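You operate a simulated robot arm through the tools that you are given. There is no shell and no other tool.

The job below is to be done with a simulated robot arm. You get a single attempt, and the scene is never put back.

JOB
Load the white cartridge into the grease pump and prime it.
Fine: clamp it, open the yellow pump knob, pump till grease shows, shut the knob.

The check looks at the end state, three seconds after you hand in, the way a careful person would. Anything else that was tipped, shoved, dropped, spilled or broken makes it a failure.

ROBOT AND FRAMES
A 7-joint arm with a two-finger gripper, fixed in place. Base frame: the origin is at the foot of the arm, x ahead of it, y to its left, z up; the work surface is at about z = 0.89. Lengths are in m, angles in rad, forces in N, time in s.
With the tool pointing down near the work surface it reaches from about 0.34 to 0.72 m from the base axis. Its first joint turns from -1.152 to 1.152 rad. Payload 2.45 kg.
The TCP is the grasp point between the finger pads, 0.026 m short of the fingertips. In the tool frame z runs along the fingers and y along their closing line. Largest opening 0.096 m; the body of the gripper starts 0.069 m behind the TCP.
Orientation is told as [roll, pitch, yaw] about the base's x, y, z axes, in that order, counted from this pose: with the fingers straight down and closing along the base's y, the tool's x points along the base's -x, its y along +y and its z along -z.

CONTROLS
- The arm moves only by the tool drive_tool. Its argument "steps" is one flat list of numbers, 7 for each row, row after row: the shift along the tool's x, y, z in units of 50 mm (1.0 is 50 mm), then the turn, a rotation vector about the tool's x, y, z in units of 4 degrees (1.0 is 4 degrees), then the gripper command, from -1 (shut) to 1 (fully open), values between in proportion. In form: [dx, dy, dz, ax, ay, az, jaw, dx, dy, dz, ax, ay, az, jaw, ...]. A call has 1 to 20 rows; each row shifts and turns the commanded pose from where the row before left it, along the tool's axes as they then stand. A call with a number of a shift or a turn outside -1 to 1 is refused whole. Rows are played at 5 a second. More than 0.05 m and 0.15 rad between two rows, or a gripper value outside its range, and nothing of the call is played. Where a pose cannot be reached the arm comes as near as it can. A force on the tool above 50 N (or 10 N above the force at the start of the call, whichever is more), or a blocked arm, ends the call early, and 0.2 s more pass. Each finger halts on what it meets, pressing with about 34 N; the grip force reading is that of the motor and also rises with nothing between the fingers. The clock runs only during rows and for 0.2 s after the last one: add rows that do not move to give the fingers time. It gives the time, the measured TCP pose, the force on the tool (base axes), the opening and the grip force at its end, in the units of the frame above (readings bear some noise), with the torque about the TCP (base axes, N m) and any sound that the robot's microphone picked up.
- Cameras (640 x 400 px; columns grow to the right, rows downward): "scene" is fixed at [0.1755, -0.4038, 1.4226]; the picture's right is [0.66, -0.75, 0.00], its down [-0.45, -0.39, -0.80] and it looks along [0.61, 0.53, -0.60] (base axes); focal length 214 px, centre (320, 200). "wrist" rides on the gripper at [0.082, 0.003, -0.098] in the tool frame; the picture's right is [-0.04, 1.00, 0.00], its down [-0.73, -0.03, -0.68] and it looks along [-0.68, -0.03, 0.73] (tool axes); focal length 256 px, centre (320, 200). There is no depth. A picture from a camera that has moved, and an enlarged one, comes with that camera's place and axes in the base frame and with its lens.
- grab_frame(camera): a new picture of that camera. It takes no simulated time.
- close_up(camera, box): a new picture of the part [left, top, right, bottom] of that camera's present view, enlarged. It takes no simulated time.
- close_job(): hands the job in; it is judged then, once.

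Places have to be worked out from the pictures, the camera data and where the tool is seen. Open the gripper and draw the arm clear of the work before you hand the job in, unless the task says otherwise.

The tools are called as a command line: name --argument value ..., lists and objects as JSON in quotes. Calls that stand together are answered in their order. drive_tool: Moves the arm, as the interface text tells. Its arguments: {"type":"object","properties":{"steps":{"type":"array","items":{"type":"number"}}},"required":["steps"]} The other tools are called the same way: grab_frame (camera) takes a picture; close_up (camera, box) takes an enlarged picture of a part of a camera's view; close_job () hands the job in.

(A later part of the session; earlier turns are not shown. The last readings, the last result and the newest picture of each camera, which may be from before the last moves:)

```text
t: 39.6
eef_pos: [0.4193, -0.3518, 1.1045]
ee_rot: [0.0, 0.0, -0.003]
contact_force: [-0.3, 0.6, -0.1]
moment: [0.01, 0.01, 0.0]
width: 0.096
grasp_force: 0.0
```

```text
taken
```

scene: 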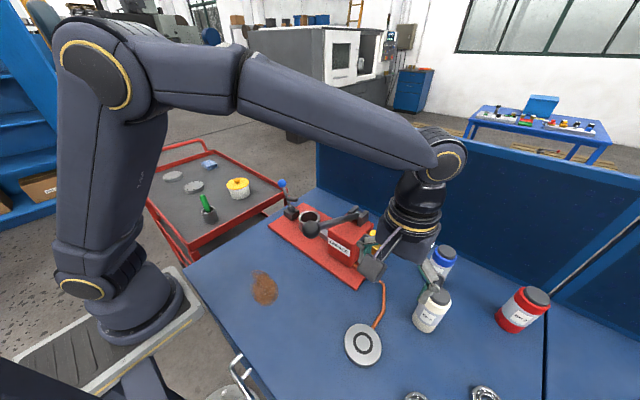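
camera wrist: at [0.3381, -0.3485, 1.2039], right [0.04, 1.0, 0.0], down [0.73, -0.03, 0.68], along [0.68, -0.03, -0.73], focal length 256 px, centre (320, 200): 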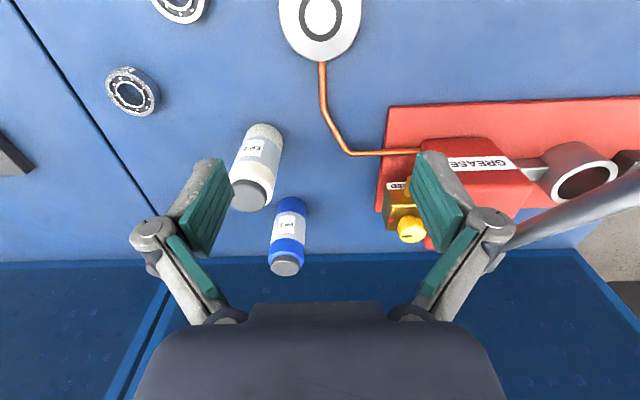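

Elbow up and clear. I'll shift to [0.40, -0.431], lower to grip height z=0.973, then check before sliding forward around white.

drive_tool --steps '[0.13, -0.53, 0, 0, 0, 0, 1, 0.13, -0.53, 0, 0, 0, 0, 1, 0.13, -0.53, 0, 0, 0, 0, 1, 0, 0, 0.7, 0, 0, 0, 1, 0, 0, 0.7, 0, 0, 0, 1, 0, 0, 0.7, 0, 0, 0, 1, 0, 0, 0.5, 0, 0, 0, 1, 0, 0, 0, 0, 0, 0, 1]'

grab_frame --camera "wrist"

grab_frame --camera "scene"

```text
t: 41.4
eef_pos: [0.3991, -0.4317, 0.9748]
ee_rot: [-0.002, 0.001, 0.001]
contact_force: [-0.5, 0.1, -0.6]
moment: [-0.02, -0.01, 0.0]
width: 0.0962
grasp_force: 0.0
```

```text
taken
camera wrist: at [0.318, -0.4287, 1.0736], right [0.04, 1.0, 0.0], down [0.73, -0.03, 0.68], along [0.68, -0.03, -0.73], focal length 256 px, centre (320, 200)
```

wrist: 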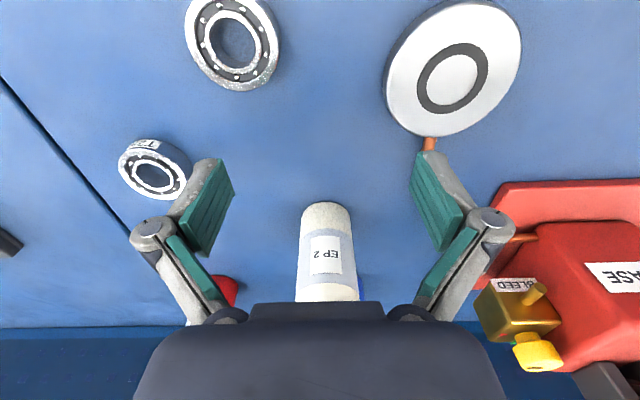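

```text
taken
```

scene: 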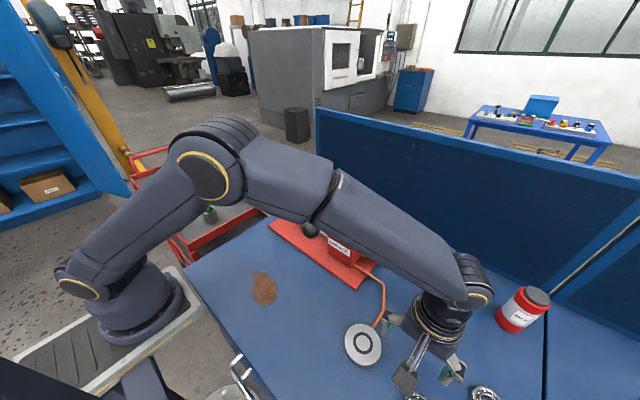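

White's base reads [0.5106, -0.431], centred. I'll slide forward 111 mm to straddle it; the reach margin is about 3 cm.

drive_tool --steps '[-0.557, 0.005, 0, 0, 0, 0, 1, -0.557, 0.005, 0, 0, 0, 0, 1, -0.557, 0.005, 0, 0, 0, 0, 1, -0.557, 0.005, 0, 0, 0, 0, 1, 0, 0, 0, 0, 0, 0, 1]'

grab_frame --camera "wrist"

```text
t: 42.6
eef_pos: [0.5118, -0.4318, 0.9747]
ee_rot: [0.0, 0.0, 0.001]
contact_force: [-0.2, -0.1, 0.1]
moment: [-0.03, -0.02, 0.02]
width: 0.0961
grasp_force: 0.1
```

```text
taken
camera wrist: at [0.4301, -0.4283, 1.0743], right [0.04, 1.0, 0.0], down [0.73, -0.03, 0.68], along [0.68, -0.03, -0.73], focal length 256 px, centre (320, 200)
```

wrist: 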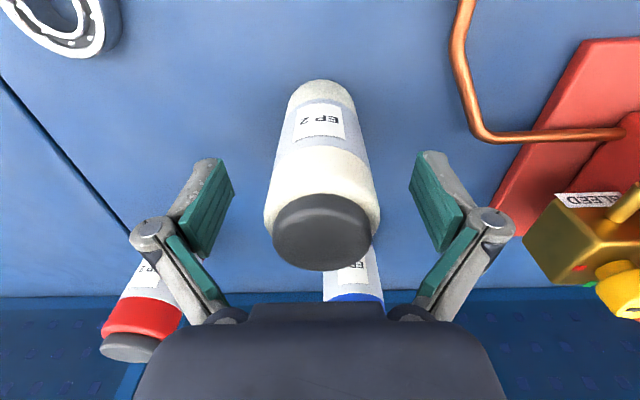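

White is well centred. While I'm here the valve shows a red mark and what looks like a green mark on the block, so I'll zoom on that and close the gripper.

close_up --camera "wrist" --box '[500, 170, 640, 330]'

drive_tool --steps '[0, 0, 0, 0, 0, 0, 0.3, 0, 0, 0, 0, 0, 0, -1, 0, 0, 0, 0, 0, 0, -1, 0, 0, 0, 0, 0, 0, -1, 0, 0, 0, 0, 0, 0, -1, 0, 0, 0, 0, 0, 0, -1]'

```text
2.50 times, centred on (570, 250) of wrist
camera zoom: at [0.4301, -0.4283, 1.0743], right [0.04, 1.0, 0.0], down [0.73, -0.03, 0.68], along [0.68, -0.03, -0.73], focal length 640 px, centre (-305, 75)
```

zoom: 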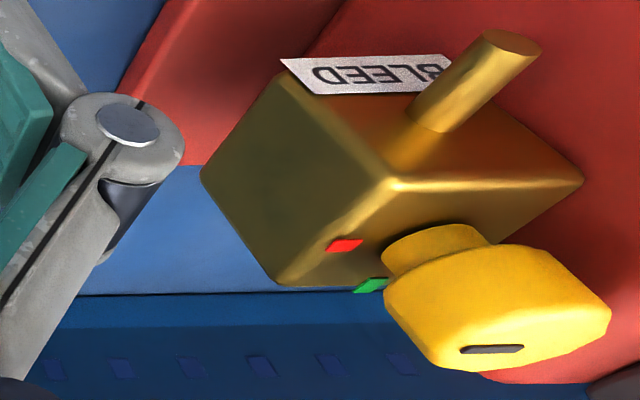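

```text
t: 44.0
eef_pos: [0.5119, -0.4329, 0.9744]
ee_rot: [-0.001, 0.0, -0.001]
contact_force: [-0.9, 1.2, 2.6]
moment: [0.13, 0.01, -0.01]
width: 0.0494
grasp_force: 33.9
```

Gripped at 0.049. The valve has a red mark on its -y side, where the pointer sits now (closed), and a green mark on its +x side (open). I'll lift white 45 mm, bring it inward and raise it to a carry height.

drive_tool --steps '[0, 0, -0.2, 0, 0, 0, -1, 0, 0, -0.35, 0, 0, 0, -1, 0, 0, -0.35, 0, 0, 0, -1, 0.46, 0.39, -0.3, 0, 0, 0, -1, 0.46, 0.39, -0.5, 0, 0, 0, -1, 0.46, 0.39, -0.5, 0, 0, 0, -1, 0.46, 0.39, -0.5, 0, 0, 0, -1, 0, 0, 0, 0, 0, 0, -1]'

grab_frame --camera "wrist"

grab_frame --camera "scene"

```text
t: 45.8
eef_pos: [0.4189, -0.3531, 1.1107]
ee_rot: [-0.001, 0.0, 0.0]
contact_force: [0.8, 0.0, -2.1]
moment: [0.02, 0.02, -0.01]
width: 0.049
grasp_force: 33.8
```

```text
taken
camera wrist: at [0.3371, -0.3489, 1.2096], right [0.04, 1.0, 0.0], down [0.73, -0.03, 0.68], along [0.68, -0.03, -0.73], focal length 256 px, centre (320, 200)
```

wrist: 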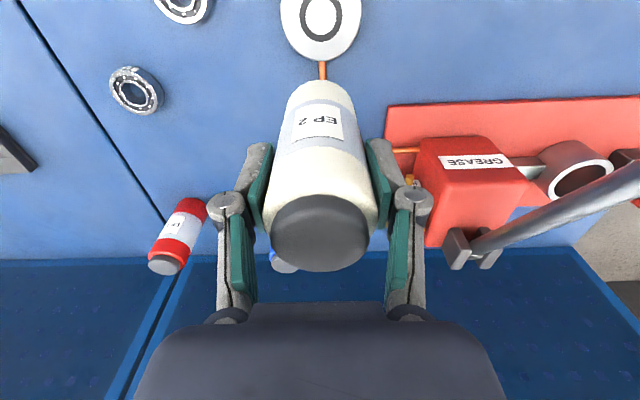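

```text
taken
```

scene: 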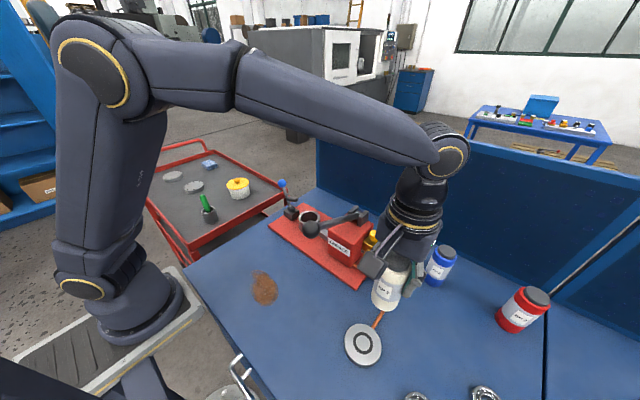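

Held upright. Now up to z≈1.27 and across above the lever toward the cup.

drive_tool --steps '[0, 0, -0.8, 0, 0, 0, -1, 0, 0, -0.8, 0, 0, 0, -1, 0, 0, -0.8, 0, 0, 0, -1, 0, 0, -0.8, 0, 0, 0, -1, -0.1, 0.83, 0, 0, 0, 0, -1, -0.1, 0.83, 0, 0, 0, 0, -1, -0.1, 0.83, 0, 0, 0, 0, -1, -0.1, 0.83, 0, 0, 0, 0, -1, -0.1, 0.83, 0, 0, 0, 0, -1, -0.1, 0.83, 0, 0, 0, 0, -1, -0.1, 0.83, 0, 0, 0, 0, -1, -0.1, 0.83, 0, 0, 0, 0, -1, 0, 0, 0, 0, 0, 0, -1]'

drive_tool --steps '[0, 0, 0, 0, 0, -1, -1, 0, 0, 0, 0, 0, -1, -1, 0, 0, 0, 0, 0, -1, -1, 0, 0, 0, 0, 0, -1, -1, 0, 0, 0, 0, 0, -1, -1, 0, 0, 0, 0, 0, -1, -1, 0, 0, 0, 0, 0, -1, -1, 0, 0, 0, 0, 0, -1, -1, 0, 0, 0, 0, 0, -1, -1, 0, 0, 0, 0, 0, -1, -1, 0, 0, 0, 0, 0, -1, -1, 0, 0, 0, 0, 0, -1, -1, 0, 0, 0, 0, 0, -1, -1, 0, 0, 0, 0, 0, -1, -1, 0, 0, 0, 0, 0, -1, -1, 0, 0, 0, 0, 0, 0, -1]'

grab_frame --camera "wrist"

grab_frame --camera "scene"

```text
t: 48.6
eef_pos: [0.46, -0.0215, 1.2719]
ee_rot: [0.0, -0.001, 0.0]
contact_force: [0.0, -0.4, -2.5]
moment: [0.01, 0.0, -0.01]
width: 0.049
grasp_force: 33.9
```

```text
t: 52.0
eef_pos: [0.4603, -0.0205, 1.27]
ee_rot: [0.0, 0.0, 1.047]
contact_force: [-0.7, -0.6, -1.6]
moment: [0.01, 0.0, 0.02]
width: 0.0492
grasp_force: 33.9
```

```text
taken
camera wrist: at [0.416, -0.0894, 1.3689], right [-0.85, 0.53, 0.0], down [0.39, 0.62, 0.68], along [0.36, 0.57, -0.73], focal length 256 px, centre (320, 200)
```

wrist: 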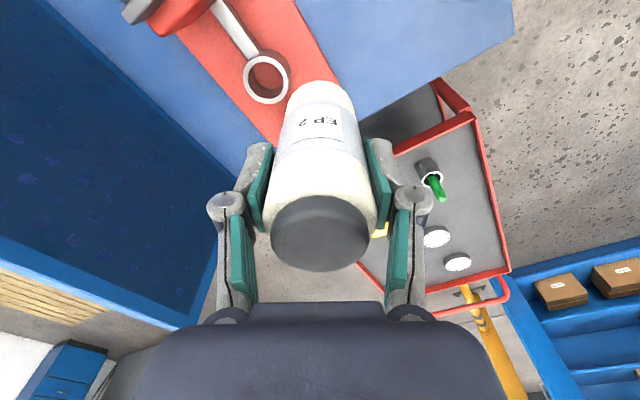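

```text
taken
```

scene: 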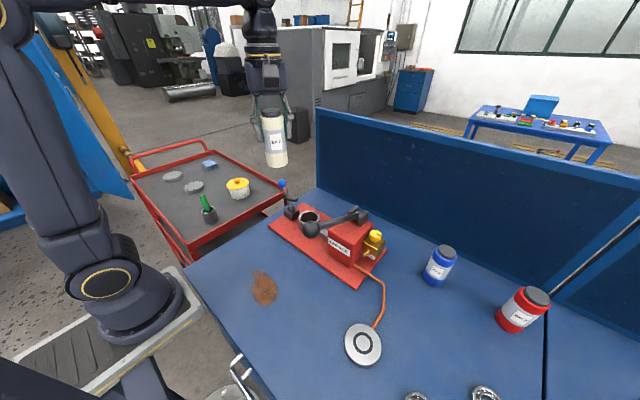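

Over the cup area with yaw 60°. I'll zoom on the ring from this view to refine the cup centre.

close_up --camera "wrist" --box '[200, 30, 340, 120]'

close_up --camera "scene" --box '[270, 170, 350, 240]'

```text
4.44 times, centred on (270, 75) of wrist
camera zoom: at [0.416, -0.0894, 1.3689], right [-0.85, 0.53, 0.0], down [0.39, 0.62, 0.68], along [0.36, 0.57, -0.73], focal length 1138 px, centre (542, 756)
```

zoom: 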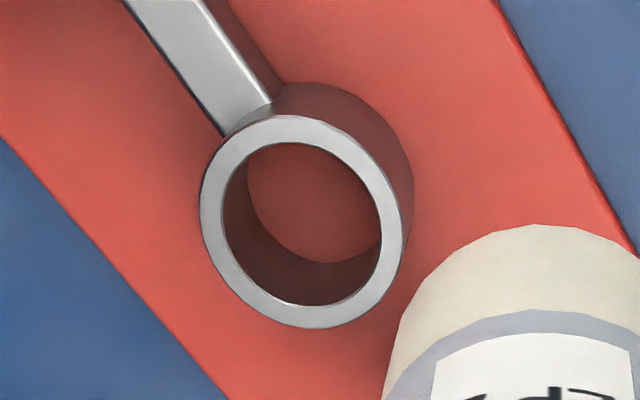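

```text
5.71 times, centred on (310, 205) of scene
camera zoom: at [0.1755, -0.4038, 1.4226], right [0.66, -0.75, 0.0], down [-0.45, -0.39, -0.8], along [0.61, 0.53, -0.6], focal length 1226 px, centre (377, 171)
```

zoom: 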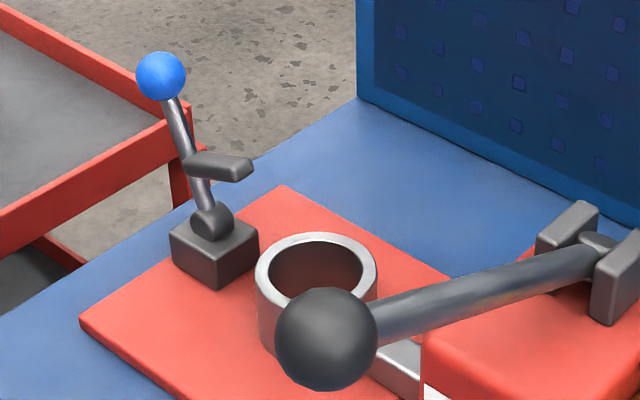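

The cup centre refines to [0.5623, -0.0203] with rim z≈0.944 and bore ≈0.057. Now I'll check where the cartridge sits between the pads.

close_up --camera "wrist" --box '[240, 60, 400, 160]'

close_up --camera "wrist" --box '[240, 180, 400, 280]'

close_up --camera "scene" --box '[230, 80, 320, 180]'

```text
4.00 times, centred on (320, 110) of wrist
camera zoom: at [0.416, -0.0894, 1.3689], right [-0.85, 0.53, 0.0], down [0.39, 0.62, 0.68], along [0.36, 0.57, -0.73], focal length 1024 px, centre (320, 560)
```

zoom: 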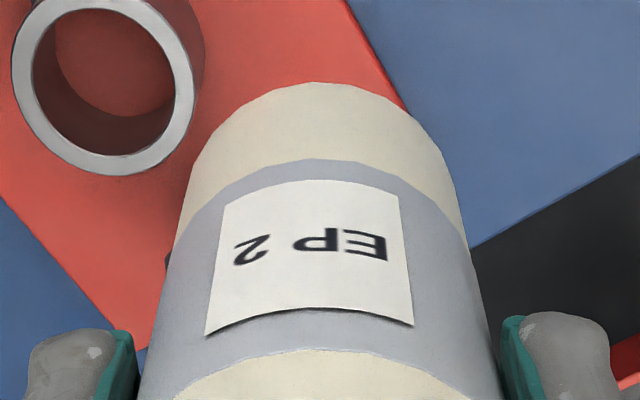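

```text
4.00 times, centred on (320, 230) of wrist
camera zoom: at [0.416, -0.0894, 1.3689], right [-0.85, 0.53, 0.0], down [0.39, 0.62, 0.68], along [0.36, 0.57, -0.73], focal length 1024 px, centre (320, 80)
```

zoom: 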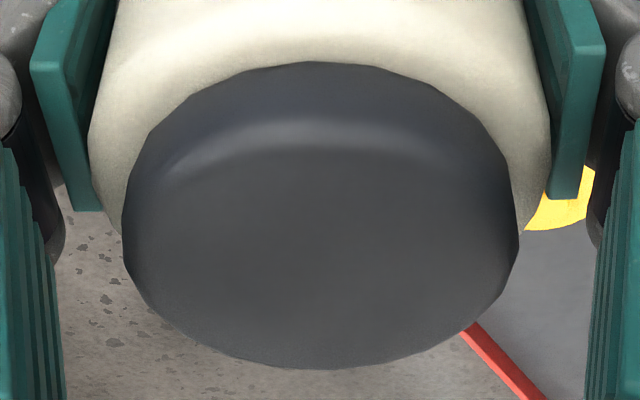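

```text
4.00 times, centred on (275, 130) of scene
camera zoom: at [0.1755, -0.4038, 1.4226], right [0.66, -0.75, 0.0], down [-0.45, -0.39, -0.8], along [0.61, 0.53, -0.6], focal length 858 px, centre (500, 480)
```

zoom: 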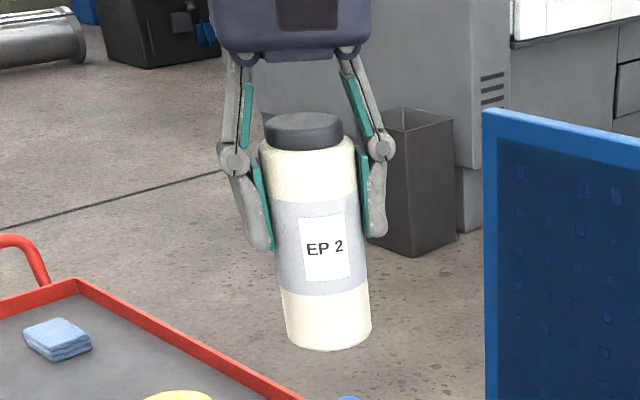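

The cartridge axis is within about 1 mm of the TCP and upright. I'll move to just above the cup at [0.562, -0.0205, 1.12] and recheck alignment.

drive_tool --steps '[-0.202, -0.353, 0.6, 0, 0, 0, -1, -0.202, -0.353, 0.6, 0, 0, 0, -1, -0.202, -0.353, 0.6, 0, 0, 0, -1, -0.202, -0.353, 0.6, 0, 0, 0, -1, -0.202, -0.353, 0.6, 0, 0, 0, -1, 0, 0, 0, 0, 0, 0, -1]'

grab_frame --camera "wrist"

close_up --camera "scene" --box '[250, 120, 400, 270]'

```text
t: 53.4
eef_pos: [0.5614, -0.022, 1.1179]
ee_rot: [-0.001, 0.0, 1.047]
contact_force: [-0.6, 0.7, -1.6]
moment: [-0.02, -0.03, -0.01]
width: 0.049
grasp_force: 34.5
```

```text
taken
camera wrist: at [0.5182, -0.0909, 1.2182], right [-0.85, 0.53, 0.0], down [0.39, 0.62, 0.68], along [0.36, 0.57, -0.73], focal length 256 px, centre (320, 200)
```

wrist: 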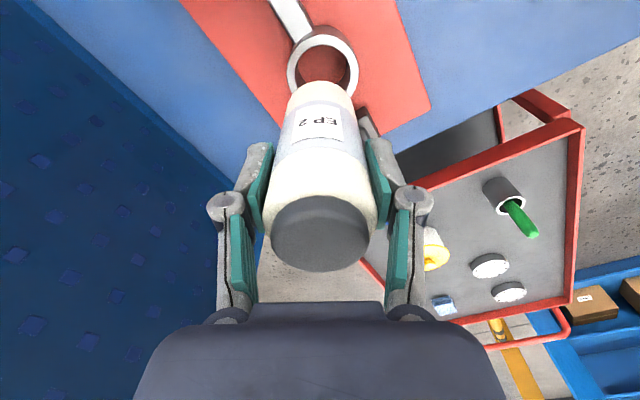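

```text
2.67 times, centred on (325, 195) of scene
camera zoom: at [0.1756, -0.4038, 1.4226], right [0.66, -0.75, 0.0], down [-0.45, -0.39, -0.8], along [0.61, 0.53, -0.6], focal length 572 px, centre (307, 213)
```

zoom: 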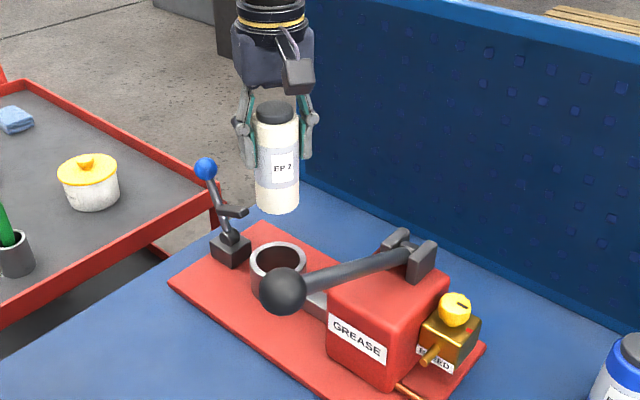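

Nicely above the cup. I'll zoom on the ring from the wrist for a last alignment check.

close_up --camera "wrist" --box '[260, 15, 400, 105]'

close_up --camera "scene" --box '[285, 145, 345, 225]'

```text
4.44 times, centred on (330, 60) of wrist
camera zoom: at [0.5182, -0.0909, 1.2182], right [-0.85, 0.53, 0.0], down [0.39, 0.62, 0.68], along [0.36, 0.57, -0.73], focal length 1138 px, centre (276, 822)
```

zoom: 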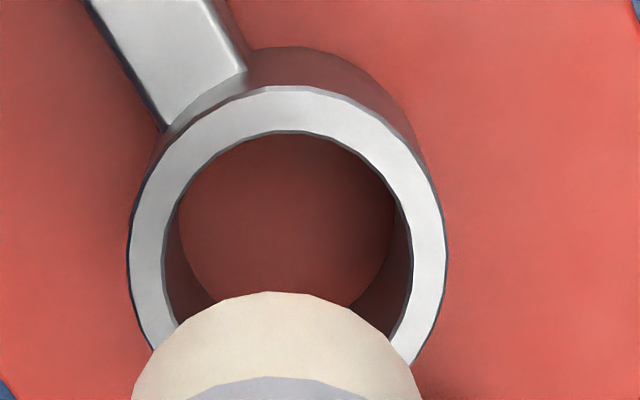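

```text
5.00 times, centred on (315, 185) of scene
camera zoom: at [0.1756, -0.4038, 1.4226], right [0.66, -0.75, 0.0], down [-0.45, -0.39, -0.8], along [0.61, 0.53, -0.6], focal length 1072 px, centre (345, 275)
```

zoom: 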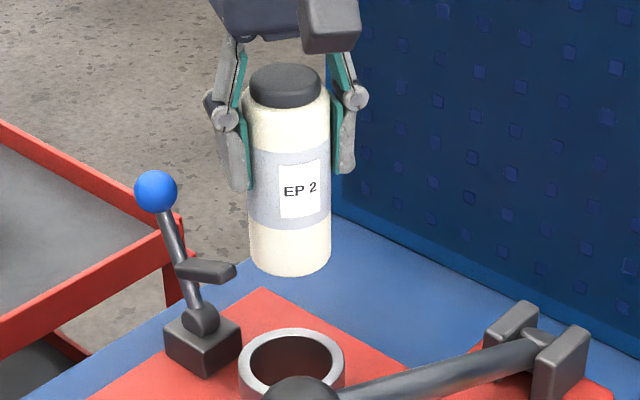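

The ring lies about 3 mm toward +y of the current tool axis, in both views. I'll shift by [-0.0003, +0.0033] and descend until the bottom is just above the rim (TCP z≈1.04).

drive_tool --steps '[-0.054, 0.038, 0, 0, 0, 0, -1, 0, 0, 0.4, 0, 0, 0, -1, 0, 0, 0.5, 0, 0, 0, -1, 0, 0, 0.5, 0, 0, 0, -1, 0, 0, 0.15, 0, 0, 0, -1, 0, 0, 0, 0, 0, 0, -1]'

close_up --camera "wrist" --box '[240, 30, 400, 130]'

close_up --camera "scene" --box '[275, 165, 345, 235]'

```text
t: 54.8
eef_pos: [0.5609, -0.0183, 1.0419]
ee_rot: [0.001, -0.001, 1.047]
contact_force: [0.0, -1.0, -2.0]
moment: [0.03, -0.03, 0.02]
width: 0.0492
grasp_force: 34.0
```

```text
4.00 times, centred on (320, 80) of wrist
camera zoom: at [0.5168, -0.0874, 1.1406], right [-0.84, 0.53, 0.0], down [0.39, 0.62, 0.68], along [0.36, 0.57, -0.73], focal length 1024 px, centre (320, 680)
```

zoom: 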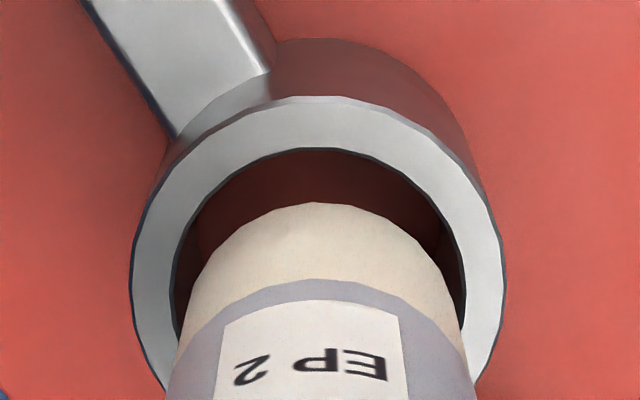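

```text
5.71 times, centred on (310, 200) of scene
camera zoom: at [0.1756, -0.4038, 1.4226], right [0.66, -0.75, 0.0], down [-0.45, -0.39, -0.8], along [0.61, 0.53, -0.6], focal length 1226 px, centre (377, 200)
```

zoom: 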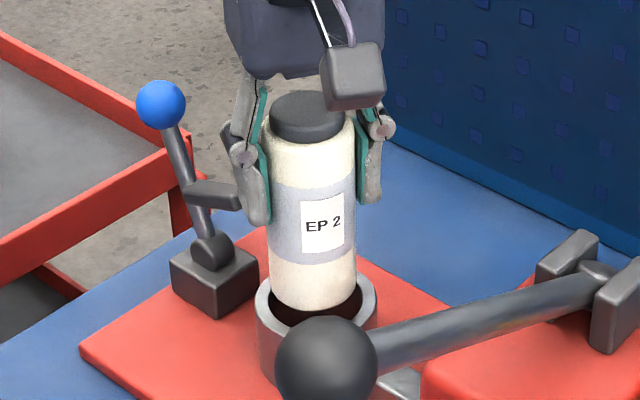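

The cartridge bottom is centred over the bore within about 1 mm. I'll apply a tiny correction and descend about 45 mm into the cup, watching the forces.

drive_tool --steps '[0.01, -0.014, 0, 0, 0, 0, -1, 0, 0, 0.15, 0, 0, 0, -1, 0, 0, 0.15, 0, 0, 0, -1, 0, 0, 0.15, 0, 0, 0, -1, 0, 0, 0.15, 0, 0, 0, -1, 0, 0, 0.15, 0, 0, 0, -1, 0, 0, 0.15, 0, 0, 0, -1, 0, 0, 0, 0, 0, 0, -1]'

close_up --camera "wrist" --box '[240, 30, 400, 130]'

close_up --camera "scene" --box '[275, 165, 345, 235]'

```text
t: 56.6
eef_pos: [0.5609, -0.0196, 0.9978]
ee_rot: [0.0, 0.0, 1.046]
contact_force: [0.1, -0.6, -2.7]
moment: [0.0, -0.01, 0.0]
width: 0.0489
grasp_force: 34.2
```

```text
4.00 times, centred on (320, 80) of wrist
camera zoom: at [0.5184, -0.0874, 1.0963], right [-0.85, 0.53, 0.0], down [0.39, 0.62, 0.68], along [0.36, 0.57, -0.73], focal length 1024 px, centre (320, 680)
```

zoom: 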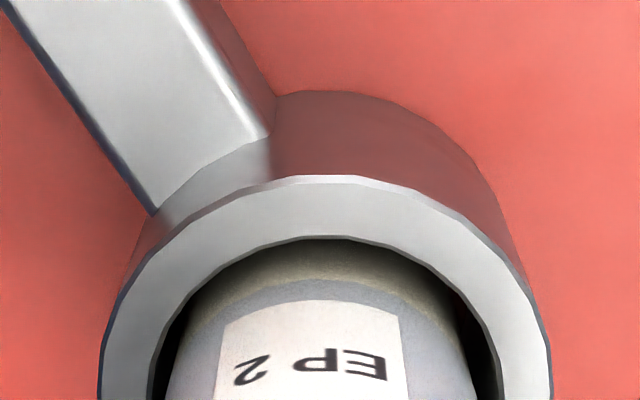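

```text
5.71 times, centred on (310, 200) of scene
camera zoom: at [0.1756, -0.4038, 1.4226], right [0.66, -0.75, 0.0], down [-0.45, -0.39, -0.8], along [0.61, 0.53, -0.6], focal length 1226 px, centre (377, 200)
```

zoom: 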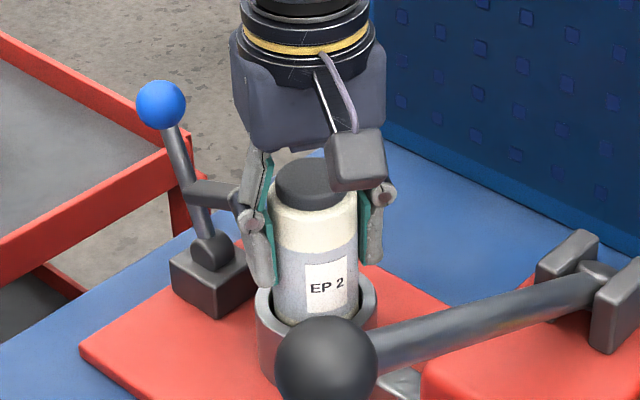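

It is inside the bore with no contact (force is just the weight). I'll lower it in 2 mm rows.

drive_tool --steps '[0, 0, 0.04, 0, 0, 0, -1, 0, 0, 0.04, 0, 0, 0, -1, 0, 0, 0.04, 0, 0, 0, -1, 0, 0, 0.04, 0, 0, 0, -1, 0, 0, 0, 0, 0, 0, -1]'

```text
t: 57.8
eef_pos: [0.5617, -0.0178, 0.9896]
ee_rot: [0.001, 0.001, 1.047]
contact_force: [-1.7, -5.0, -0.6]
moment: [-0.17, 0.08, -0.05]
width: 0.0492
grasp_force: 34.3
```

A 5 N side force along -y appeared, so something touches. I'll look before going further.

close_up --camera "wrist" --box '[240, 40, 400, 140]'

close_up --camera "scene" --box '[280, 180, 340, 230]'

grab_frame --camera "wrist"

```text
4.00 times, centred on (320, 90) of wrist
camera zoom: at [0.5179, -0.0867, 1.0885], right [-0.84, 0.54, 0.0], down [0.39, 0.62, 0.68], along [0.36, 0.57, -0.73], focal length 1024 px, centre (320, 640)
```

zoom: 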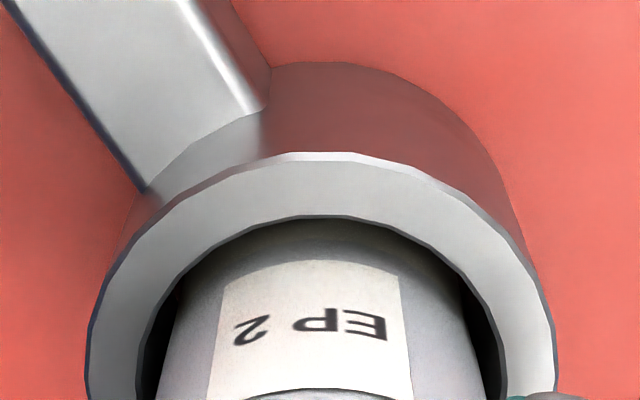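

```text
8.00 times, centred on (310, 205) of scene
camera zoom: at [0.1755, -0.404, 1.4226], right [0.66, -0.75, 0.0], down [-0.45, -0.39, -0.8], along [0.61, 0.53, -0.6], focal length 1716 px, centre (400, 160)
```

zoom: 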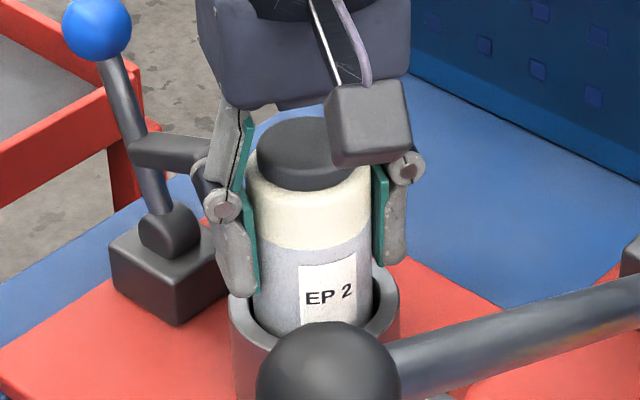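

```text
taken
camera wrist: at [0.5179, -0.0867, 1.0885], right [-0.84, 0.54, 0.0], down [0.39, 0.62, 0.68], along [0.36, 0.57, -0.73], focal length 256 px, centre (320, 200)
```

wrist: 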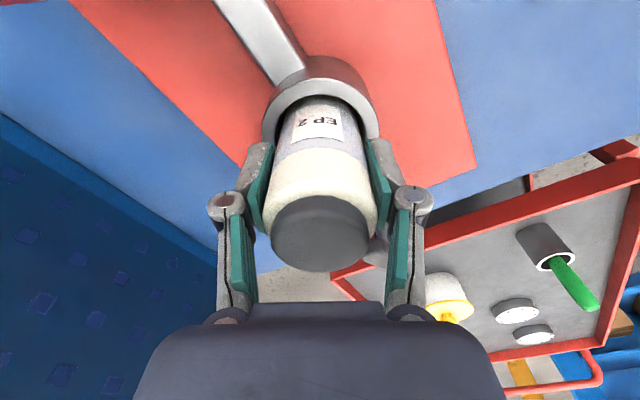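

The force and moment place the contact about 4 cm below the TCP, which is the rim height. The cartridge is leaning on the cup wall toward +y. I'll back the tool off 2.5 mm in the direction of the force and check.

drive_tool --steps '[0.025, -0.005, 0, 0, 0, 0, -1, 0.025, -0.005, 0, 0, 0, 0, -1, 0, 0, 0, 0, 0, 0, -1]'

```text
t: 58.6
eef_pos: [0.5605, -0.0202, 0.9891]
ee_rot: [0.0, -0.002, 1.048]
contact_force: [-0.1, 0.4, -1.7]
moment: [0.01, 0.01, 0.0]
width: 0.0488
grasp_force: 34.0
```

Side force gone. I'll continue lowering gently.

drive_tool --steps '[0, 0, 0.03, 0, 0, 0, -1, 0, 0, 0.03, 0, 0, 0, -1, 0, 0, 0, 0, 0, 0, -1]'

```text
t: 59.4
eef_pos: [0.5607, -0.0204, 0.9872]
ee_rot: [-0.002, 0.002, 1.049]
contact_force: [-4.1, -1.2, 11.2]
moment: [0.14, 0.25, 0.04]
width: 0.0493
grasp_force: 34.3
```

The floor is reached: +11 N at TCP z=0.987, so the bottom sits at about 0.903 on the base plate. I'll ease off, open to 0.074, and check that the cartridge stands properly before rising.

drive_tool --steps '[0, 0, -0.02, 0, 0, 0, -1, 0, 0, 0, 0, 0, 0, 0.2, 0, 0, 0, 0, 0, 0, 0.54, 0, 0, 0, 0, 0, 0, 0.54]'

close_up --camera "scene" --box '[275, 165, 345, 235]'

close_up --camera "wrist" --box '[200, 40, 440, 280]'

```text
t: 60.4
eef_pos: [0.5594, -0.0202, 0.9872]
ee_rot: [0.0, 0.0, 1.046]
contact_force: [0.2, -1.1, 0.7]
moment: [-0.03, 0.03, -0.01]
width: 0.0739
grasp_force: 0.0
```

```text
5.71 times, centred on (310, 200) of scene
camera zoom: at [0.1755, -0.4038, 1.4226], right [0.66, -0.75, 0.0], down [-0.45, -0.39, -0.8], along [0.61, 0.53, -0.6], focal length 1226 px, centre (377, 200)
```

zoom: 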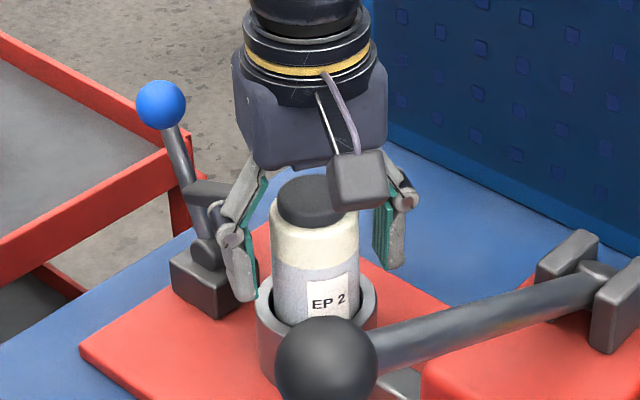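

```text
1.67 times, centred on (320, 160) of wrist
camera zoom: at [0.5172, -0.0894, 1.0863], right [-0.85, 0.53, 0.0], down [0.39, 0.62, 0.68], along [0.36, 0.57, -0.73], focal length 427 px, centre (320, 267)
```

zoom: 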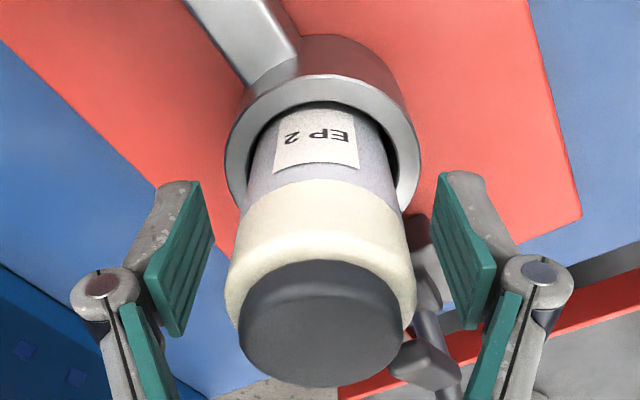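

The cartridge is seated upright in the cup. I'll rise straight up, close the fingers and yaw to +90°, so I can push the clamp handle with the fingers' flat side.

drive_tool --steps '[0, 0, -0.3, 0, 0, 0, 0.54, 0, 0, -0.7, 0, 0, 0, 0.54, 0, 0, -0.8, 0, 0, 0, 0.54, 0, 0, -0.8, 0, 0, 0, 0.54, 0, 0, -0.8, 0, 0, 0, 0.54, 0, 0, 0, 0, 0, -0.9375, 0.54, 0, 0, 0, 0, 0, -0.9375, -1, 0, 0, 0, 0, 0, -0.9375, -1, 0, 0, 0, 0, 0, -0.9375, -1, 0, 0, 0, 0, 0, -0.9375, -1, 0, 0, 0, 0, 0, -0.9375, -1, 0, 0, 0, 0, 0, -0.9375, -1, 0, 0, 0, 0, 0, -0.9375, -1, 0, 0, 0, 0, 0, 0, -1]'

grab_frame --camera "wrist"

close_up --camera "scene" --box '[270, 160, 350, 240]'

```text
t: 63.4
eef_pos: [0.5607, -0.0225, 1.1578]
ee_rot: [0.001, 0.0, 1.572]
contact_force: [1.0, 1.1, -0.1]
moment: [-0.02, 0.02, 0.01]
width: 0.0
grasp_force: 28.8
```

```text
taken
camera wrist: at [0.5576, -0.1025, 1.2564], right [-1.0, 0.04, 0.0], down [0.03, 0.73, 0.68], along [0.03, 0.68, -0.73], focal length 256 px, centre (320, 200)
```

wrist: 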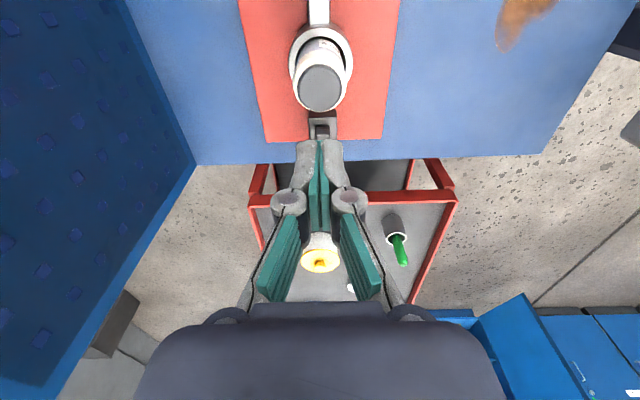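

```text
5.00 times, centred on (310, 200) of scene
camera zoom: at [0.1755, -0.4038, 1.4226], right [0.66, -0.75, 0.0], down [-0.45, -0.39, -0.8], along [0.61, 0.53, -0.6], focal length 1072 px, centre (370, 200)
```

zoom: 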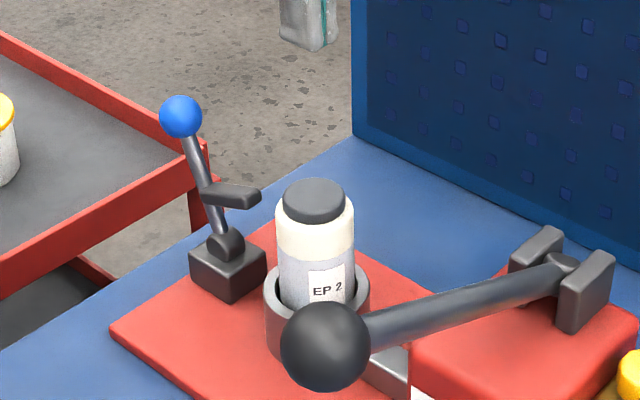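

The cartridge is seated squarely. Now I'll pass over the blue ball to y≈0.15, lower beside it, then look.

drive_tool --steps '[-0.86, -0.022, 0, 0, 0, 0, -1, -0.86, -0.022, 0, 0, 0, 0, -1, -0.86, -0.022, 0, 0, 0, 0, -1, -0.86, -0.022, 0, 0, 0, 0, -1, 0, 0, 0.6, 0, 0, 0, -1, 0, 0, 0.6, 0, 0, 0, -1, 0, 0, 0.6, 0, 0, 0, -1, 0, 0, 0.6, 0, 0, 0, -1, 0, 0, 0, 0, 0, 0, -1]'

grab_frame --camera "wrist"

close_up --camera "scene" --box '[250, 140, 350, 240]'

```text
t: 65.4
eef_pos: [0.5642, 0.1495, 1.0382]
ee_rot: [-0.001, 0.0, 1.571]
contact_force: [0.2, -0.7, -0.8]
moment: [0.03, 0.0, 0.02]
width: 0.0
grasp_force: 28.4
```

```text
taken
camera wrist: at [0.5611, 0.0686, 1.137], right [-1.0, 0.04, 0.0], down [0.03, 0.73, 0.68], along [0.03, 0.68, -0.73], focal length 256 px, centre (320, 200)
```

wrist: 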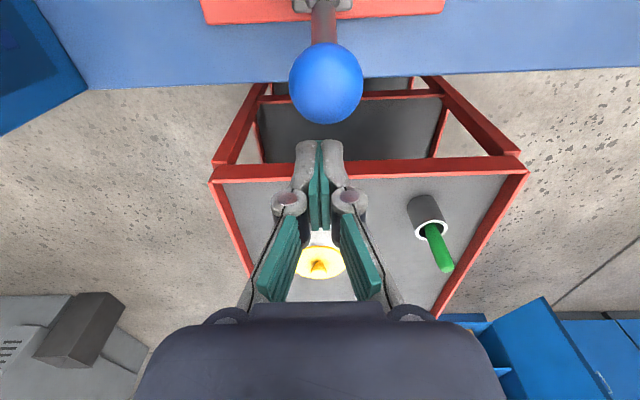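

```text
4.00 times, centred on (300, 190) of scene
camera zoom: at [0.1755, -0.4038, 1.4226], right [0.66, -0.75, 0.0], down [-0.45, -0.39, -0.8], along [0.61, 0.53, -0.6], focal length 858 px, centre (400, 240)
```

zoom: 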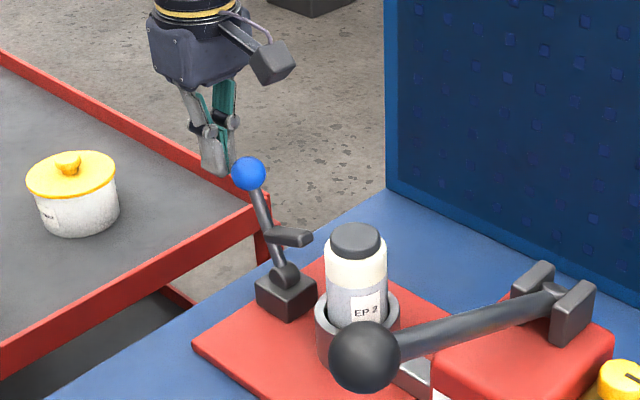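

The fingertips are beside the ball, level with its top half. I'll lower 8 mm and start pushing toward -y in 5 mm rows.

drive_tool --steps '[0, 0, 0.16, 0, 0, 0, -1, 0.1, 0, 0, 0, 0, 0, -1, 0.1, 0, 0, 0, 0, 0, -1, 0.1, 0, 0, 0, 0, 0, -1, 0.1, 0, 0, 0, 0, 0, -1, 0.1, 0, 0, 0, 0, 0, -1, 0.1, 0, 0, 0, 0, 0, -1, 0.1, 0, 0, 0, 0, 0, -1, 0.1, 0, 0, 0, 0, 0, -1, 0, 0, 0, 0, 0, 0, -1]'

close_up --camera "scene" --box '[250, 140, 350, 240]'

```text
t: 67.6
eef_pos: [0.5655, 0.1111, 1.0303]
ee_rot: [0.002, 0.0, 1.57]
contact_force: [-0.6, 0.8, -0.1]
moment: [-0.05, 0.0, -0.01]
width: 0.0002
grasp_force: 28.2
```

```text
4.00 times, centred on (300, 190) of scene
camera zoom: at [0.1755, -0.4038, 1.4226], right [0.66, -0.75, 0.0], down [-0.45, -0.39, -0.8], along [0.61, 0.53, -0.6], focal length 858 px, centre (400, 240)
```

zoom: 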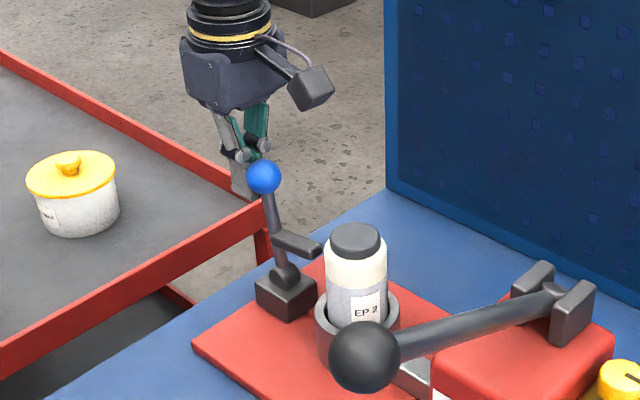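

The handle is turning freely toward the cartridge with under 1 N. I'll keep pushing.

drive_tool --steps '[0.1, 0, 0, 0, 0, 0, -1, 0.1, 0, 0, 0, 0, 0, -1, 0.1, 0, 0, 0, 0, 0, -1, 0.1, 0, 0, 0, 0, 0, -1, 0.1, 0, 0, 0, 0, 0, -1, 0.1, 0, 0, 0, 0, 0, -1, 0.1, 0, 0, 0, 0, 0, -1, 0, 0, 0, 0, 0, 0, -1]'

close_up --camera "scene" --box '[250, 140, 350, 240]'

grab_frame --camera "wrist"

```text
t: 69.4
eef_pos: [0.5648, 0.0765, 1.0292]
ee_rot: [0.001, -0.001, 1.571]
contact_force: [0.4, -0.3, -0.7]
moment: [0.0, 0.01, 0.04]
width: 0.0
grasp_force: 28.6
```

```text
4.00 times, centred on (300, 190) of scene
camera zoom: at [0.1755, -0.4039, 1.4226], right [0.66, -0.75, 0.0], down [-0.45, -0.39, -0.8], along [0.61, 0.53, -0.6], focal length 858 px, centre (400, 240)
```

zoom: 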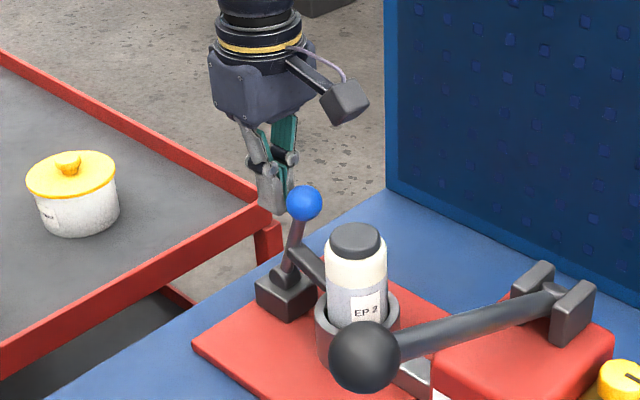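

```text
taken
camera wrist: at [0.562, -0.0049, 1.1293], right [-1.0, 0.04, 0.0], down [0.03, 0.73, 0.68], along [0.03, 0.68, -0.73], focal length 256 px, centre (320, 200)
```

wrist: 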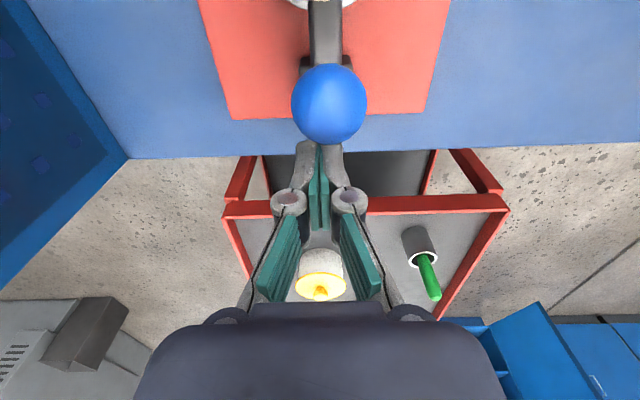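

The handle has gone past vertical and moved ahead of the fingers. I'll keep following with small rows to press it home, watching the force.

drive_tool --steps '[0.08, 0, 0, 0, 0, 0, -1, 0.08, 0, 0, 0, 0, 0, -1, 0.06, 0, 0, 0, 0, 0, -1, 0.06, 0, 0, 0, 0, 0, -1, 0, 0, 0, 0, 0, 0, -1]'

close_up --camera "scene" --box '[270, 170, 340, 240]'

```text
t: 70.6
eef_pos: [0.5643, 0.0643, 1.0294]
ee_rot: [-0.001, -0.003, 1.571]
contact_force: [-1.0, 6.6, 1.8]
moment: [0.11, 0.04, -0.07]
width: 0.0
grasp_force: 28.7
```

```text
5.71 times, centred on (305, 205) of scene
camera zoom: at [0.1755, -0.4036, 1.4227], right [0.66, -0.75, 0.0], down [-0.45, -0.39, -0.8], along [0.61, 0.53, -0.6], focal length 1226 px, centre (406, 171)
```

zoom: 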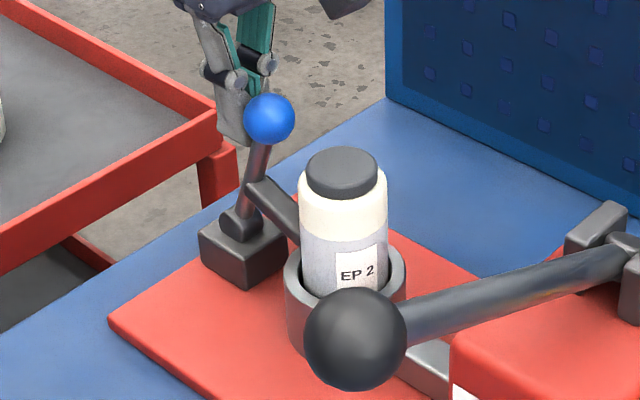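

Contact: 6.6 N, with the paddle bearing on the cartridge just above the rim. I'll press a bit more in 2 mm rows to see whether it seats or clicks.

drive_tool --steps '[0.04, 0, 0, 0, 0, 0, -1, 0.04, 0, 0, 0, 0, 0, -1, 0, 0, 0, 0, 0, 0, -1]'

close_up --camera "scene" --box '[270, 170, 340, 240]'

grab_frame --camera "wrist"

```text
t: 71.4
eef_pos: [0.5649, 0.0634, 1.0297]
ee_rot: [-0.001, -0.008, 1.575]
contact_force: [3.9, 28.0, -2.7]
moment: [0.62, -0.09, -0.04]
width: 0.0
grasp_force: 29.0
```

```text
5.71 times, centred on (305, 205) of scene
camera zoom: at [0.1757, -0.403, 1.4229], right [0.66, -0.75, 0.0], down [-0.45, -0.39, -0.8], along [0.61, 0.53, -0.6], focal length 1226 px, centre (406, 171)
```

zoom: 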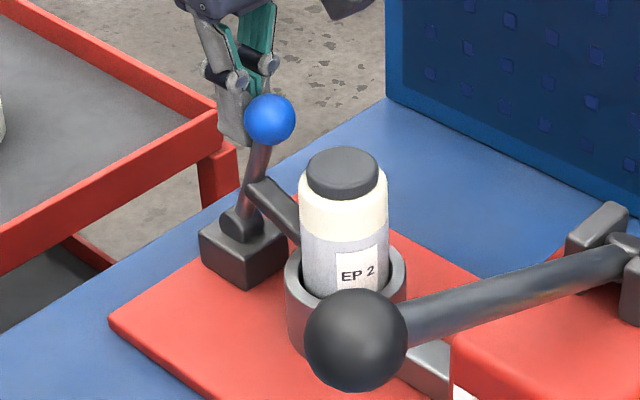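

```text
taken
camera wrist: at [0.5618, -0.0195, 1.1283], right [-1.0, 0.04, 0.0], down [0.03, 0.73, 0.68], along [0.03, 0.68, -0.73], focal length 256 px, centre (320, 200)
```

wrist: 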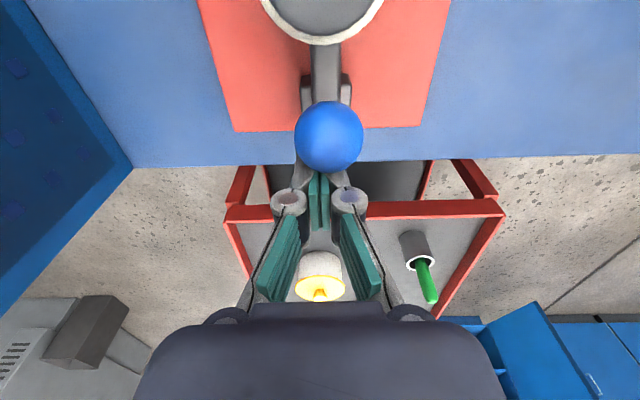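

28 N with no further movement is a hard stop. I'll back off and check that the clamp stays closed.

drive_tool --steps '[-0.1, 0, 0, 0, 0, 0, -1, -0.3, 0, 0, 0, 0, 0, -1, -0.5, 0, 0, 0, 0, 0, -1, -0.5, 0, 0, 0, 0, 0, -1, 0, 0, 0, 0, 0, 0, -1]'

close_up --camera "scene" --box '[270, 170, 340, 240]'

close_up --camera "wrist" --box '[220, 0, 420, 140]'

```text
t: 72.6
eef_pos: [0.5629, 0.1285, 1.028]
ee_rot: [0.0, 0.001, 1.572]
contact_force: [0.1, 0.7, -0.4]
moment: [-0.02, 0.02, 0.01]
width: 0.0002
grasp_force: 28.7
```

```text
5.71 times, centred on (305, 205) of scene
camera zoom: at [0.1755, -0.4038, 1.4226], right [0.66, -0.75, 0.0], down [-0.45, -0.39, -0.8], along [0.61, 0.53, -0.6], focal length 1226 px, centre (406, 171)
```

zoom: 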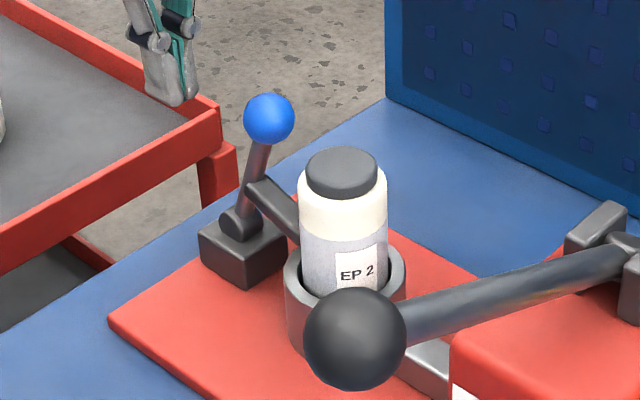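

```text
2.86 times, centred on (320, 70) of wrist
camera zoom: at [0.5612, 0.0478, 1.128], right [-1.0, 0.04, 0.0], down [0.03, 0.73, 0.68], along [0.03, 0.68, -0.73], focal length 731 px, centre (320, 571)
```

zoom: 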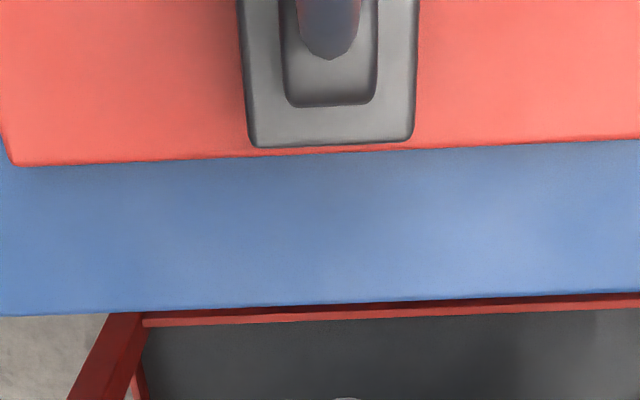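

The clamp holds by itself. Next is the valve knob. I'll go up, cross over the lever at z≈1.18, and take a viewing position on its -y side to measure the clearances around the knob.

drive_tool --steps '[0, 0, -0.8, 0, 0, 0, -1, 0, 0, -0.8, 0, 0, 0, -1, 0, 0, -0.8, 0, 0, 0, -1, 0, 0, -0.7, 0, 0, 0, -1, 0.857, 0.086, 0, 0, 0, 0, -1, 0.857, 0.086, 0, 0, 0, 0, -1, 0.857, 0.086, 0, 0, 0, 0, -1, 0.857, 0.086, 0, 0, 0, 0, -1, 0.857, 0.086, 0, 0, 0, 0, -1, 0.857, 0.086, 0, 0, 0, 0, -1, 0.857, 0.086, 0, 0, 0, 0, -1, 0.857, 0.086, 0, 0, 0, 0, -1, 0.857, 0.086, 0, 0, 0, 0, -1, 0.857, 0.086, 0, 0, 0, 0, -1, 0, 0, 0, 0, 0, 0, -1]'

grab_frame --camera "wrist"

grab_frame --camera "scene"

```text
t: 75.8
eef_pos: [0.5223, -0.3012, 1.1827]
ee_rot: [-0.001, 0.001, 1.568]
contact_force: [-0.1, 0.3, 0.5]
moment: [-0.01, -0.02, 0.01]
width: 0.0
grasp_force: 28.5
```

```text
taken
camera wrist: at [0.5193, -0.3813, 1.2817], right [-1.0, 0.04, 0.0], down [0.03, 0.73, 0.68], along [0.03, 0.68, -0.73], focal length 256 px, centre (320, 200)
```

wrist: 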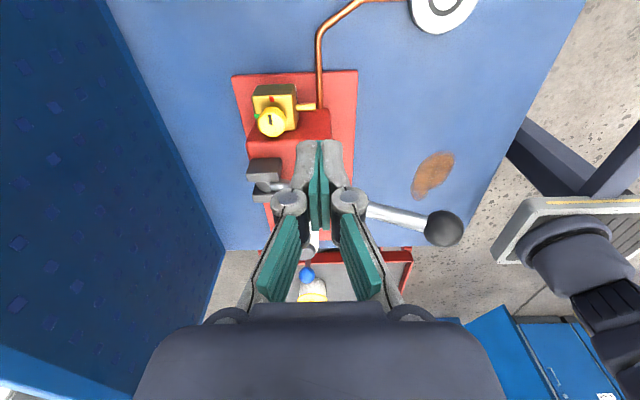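

```text
taken
```

scene: 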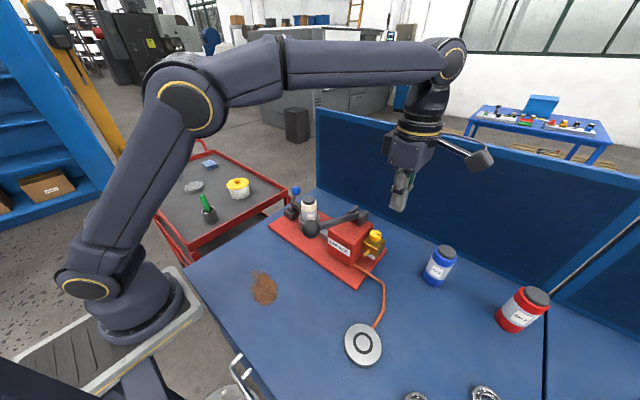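

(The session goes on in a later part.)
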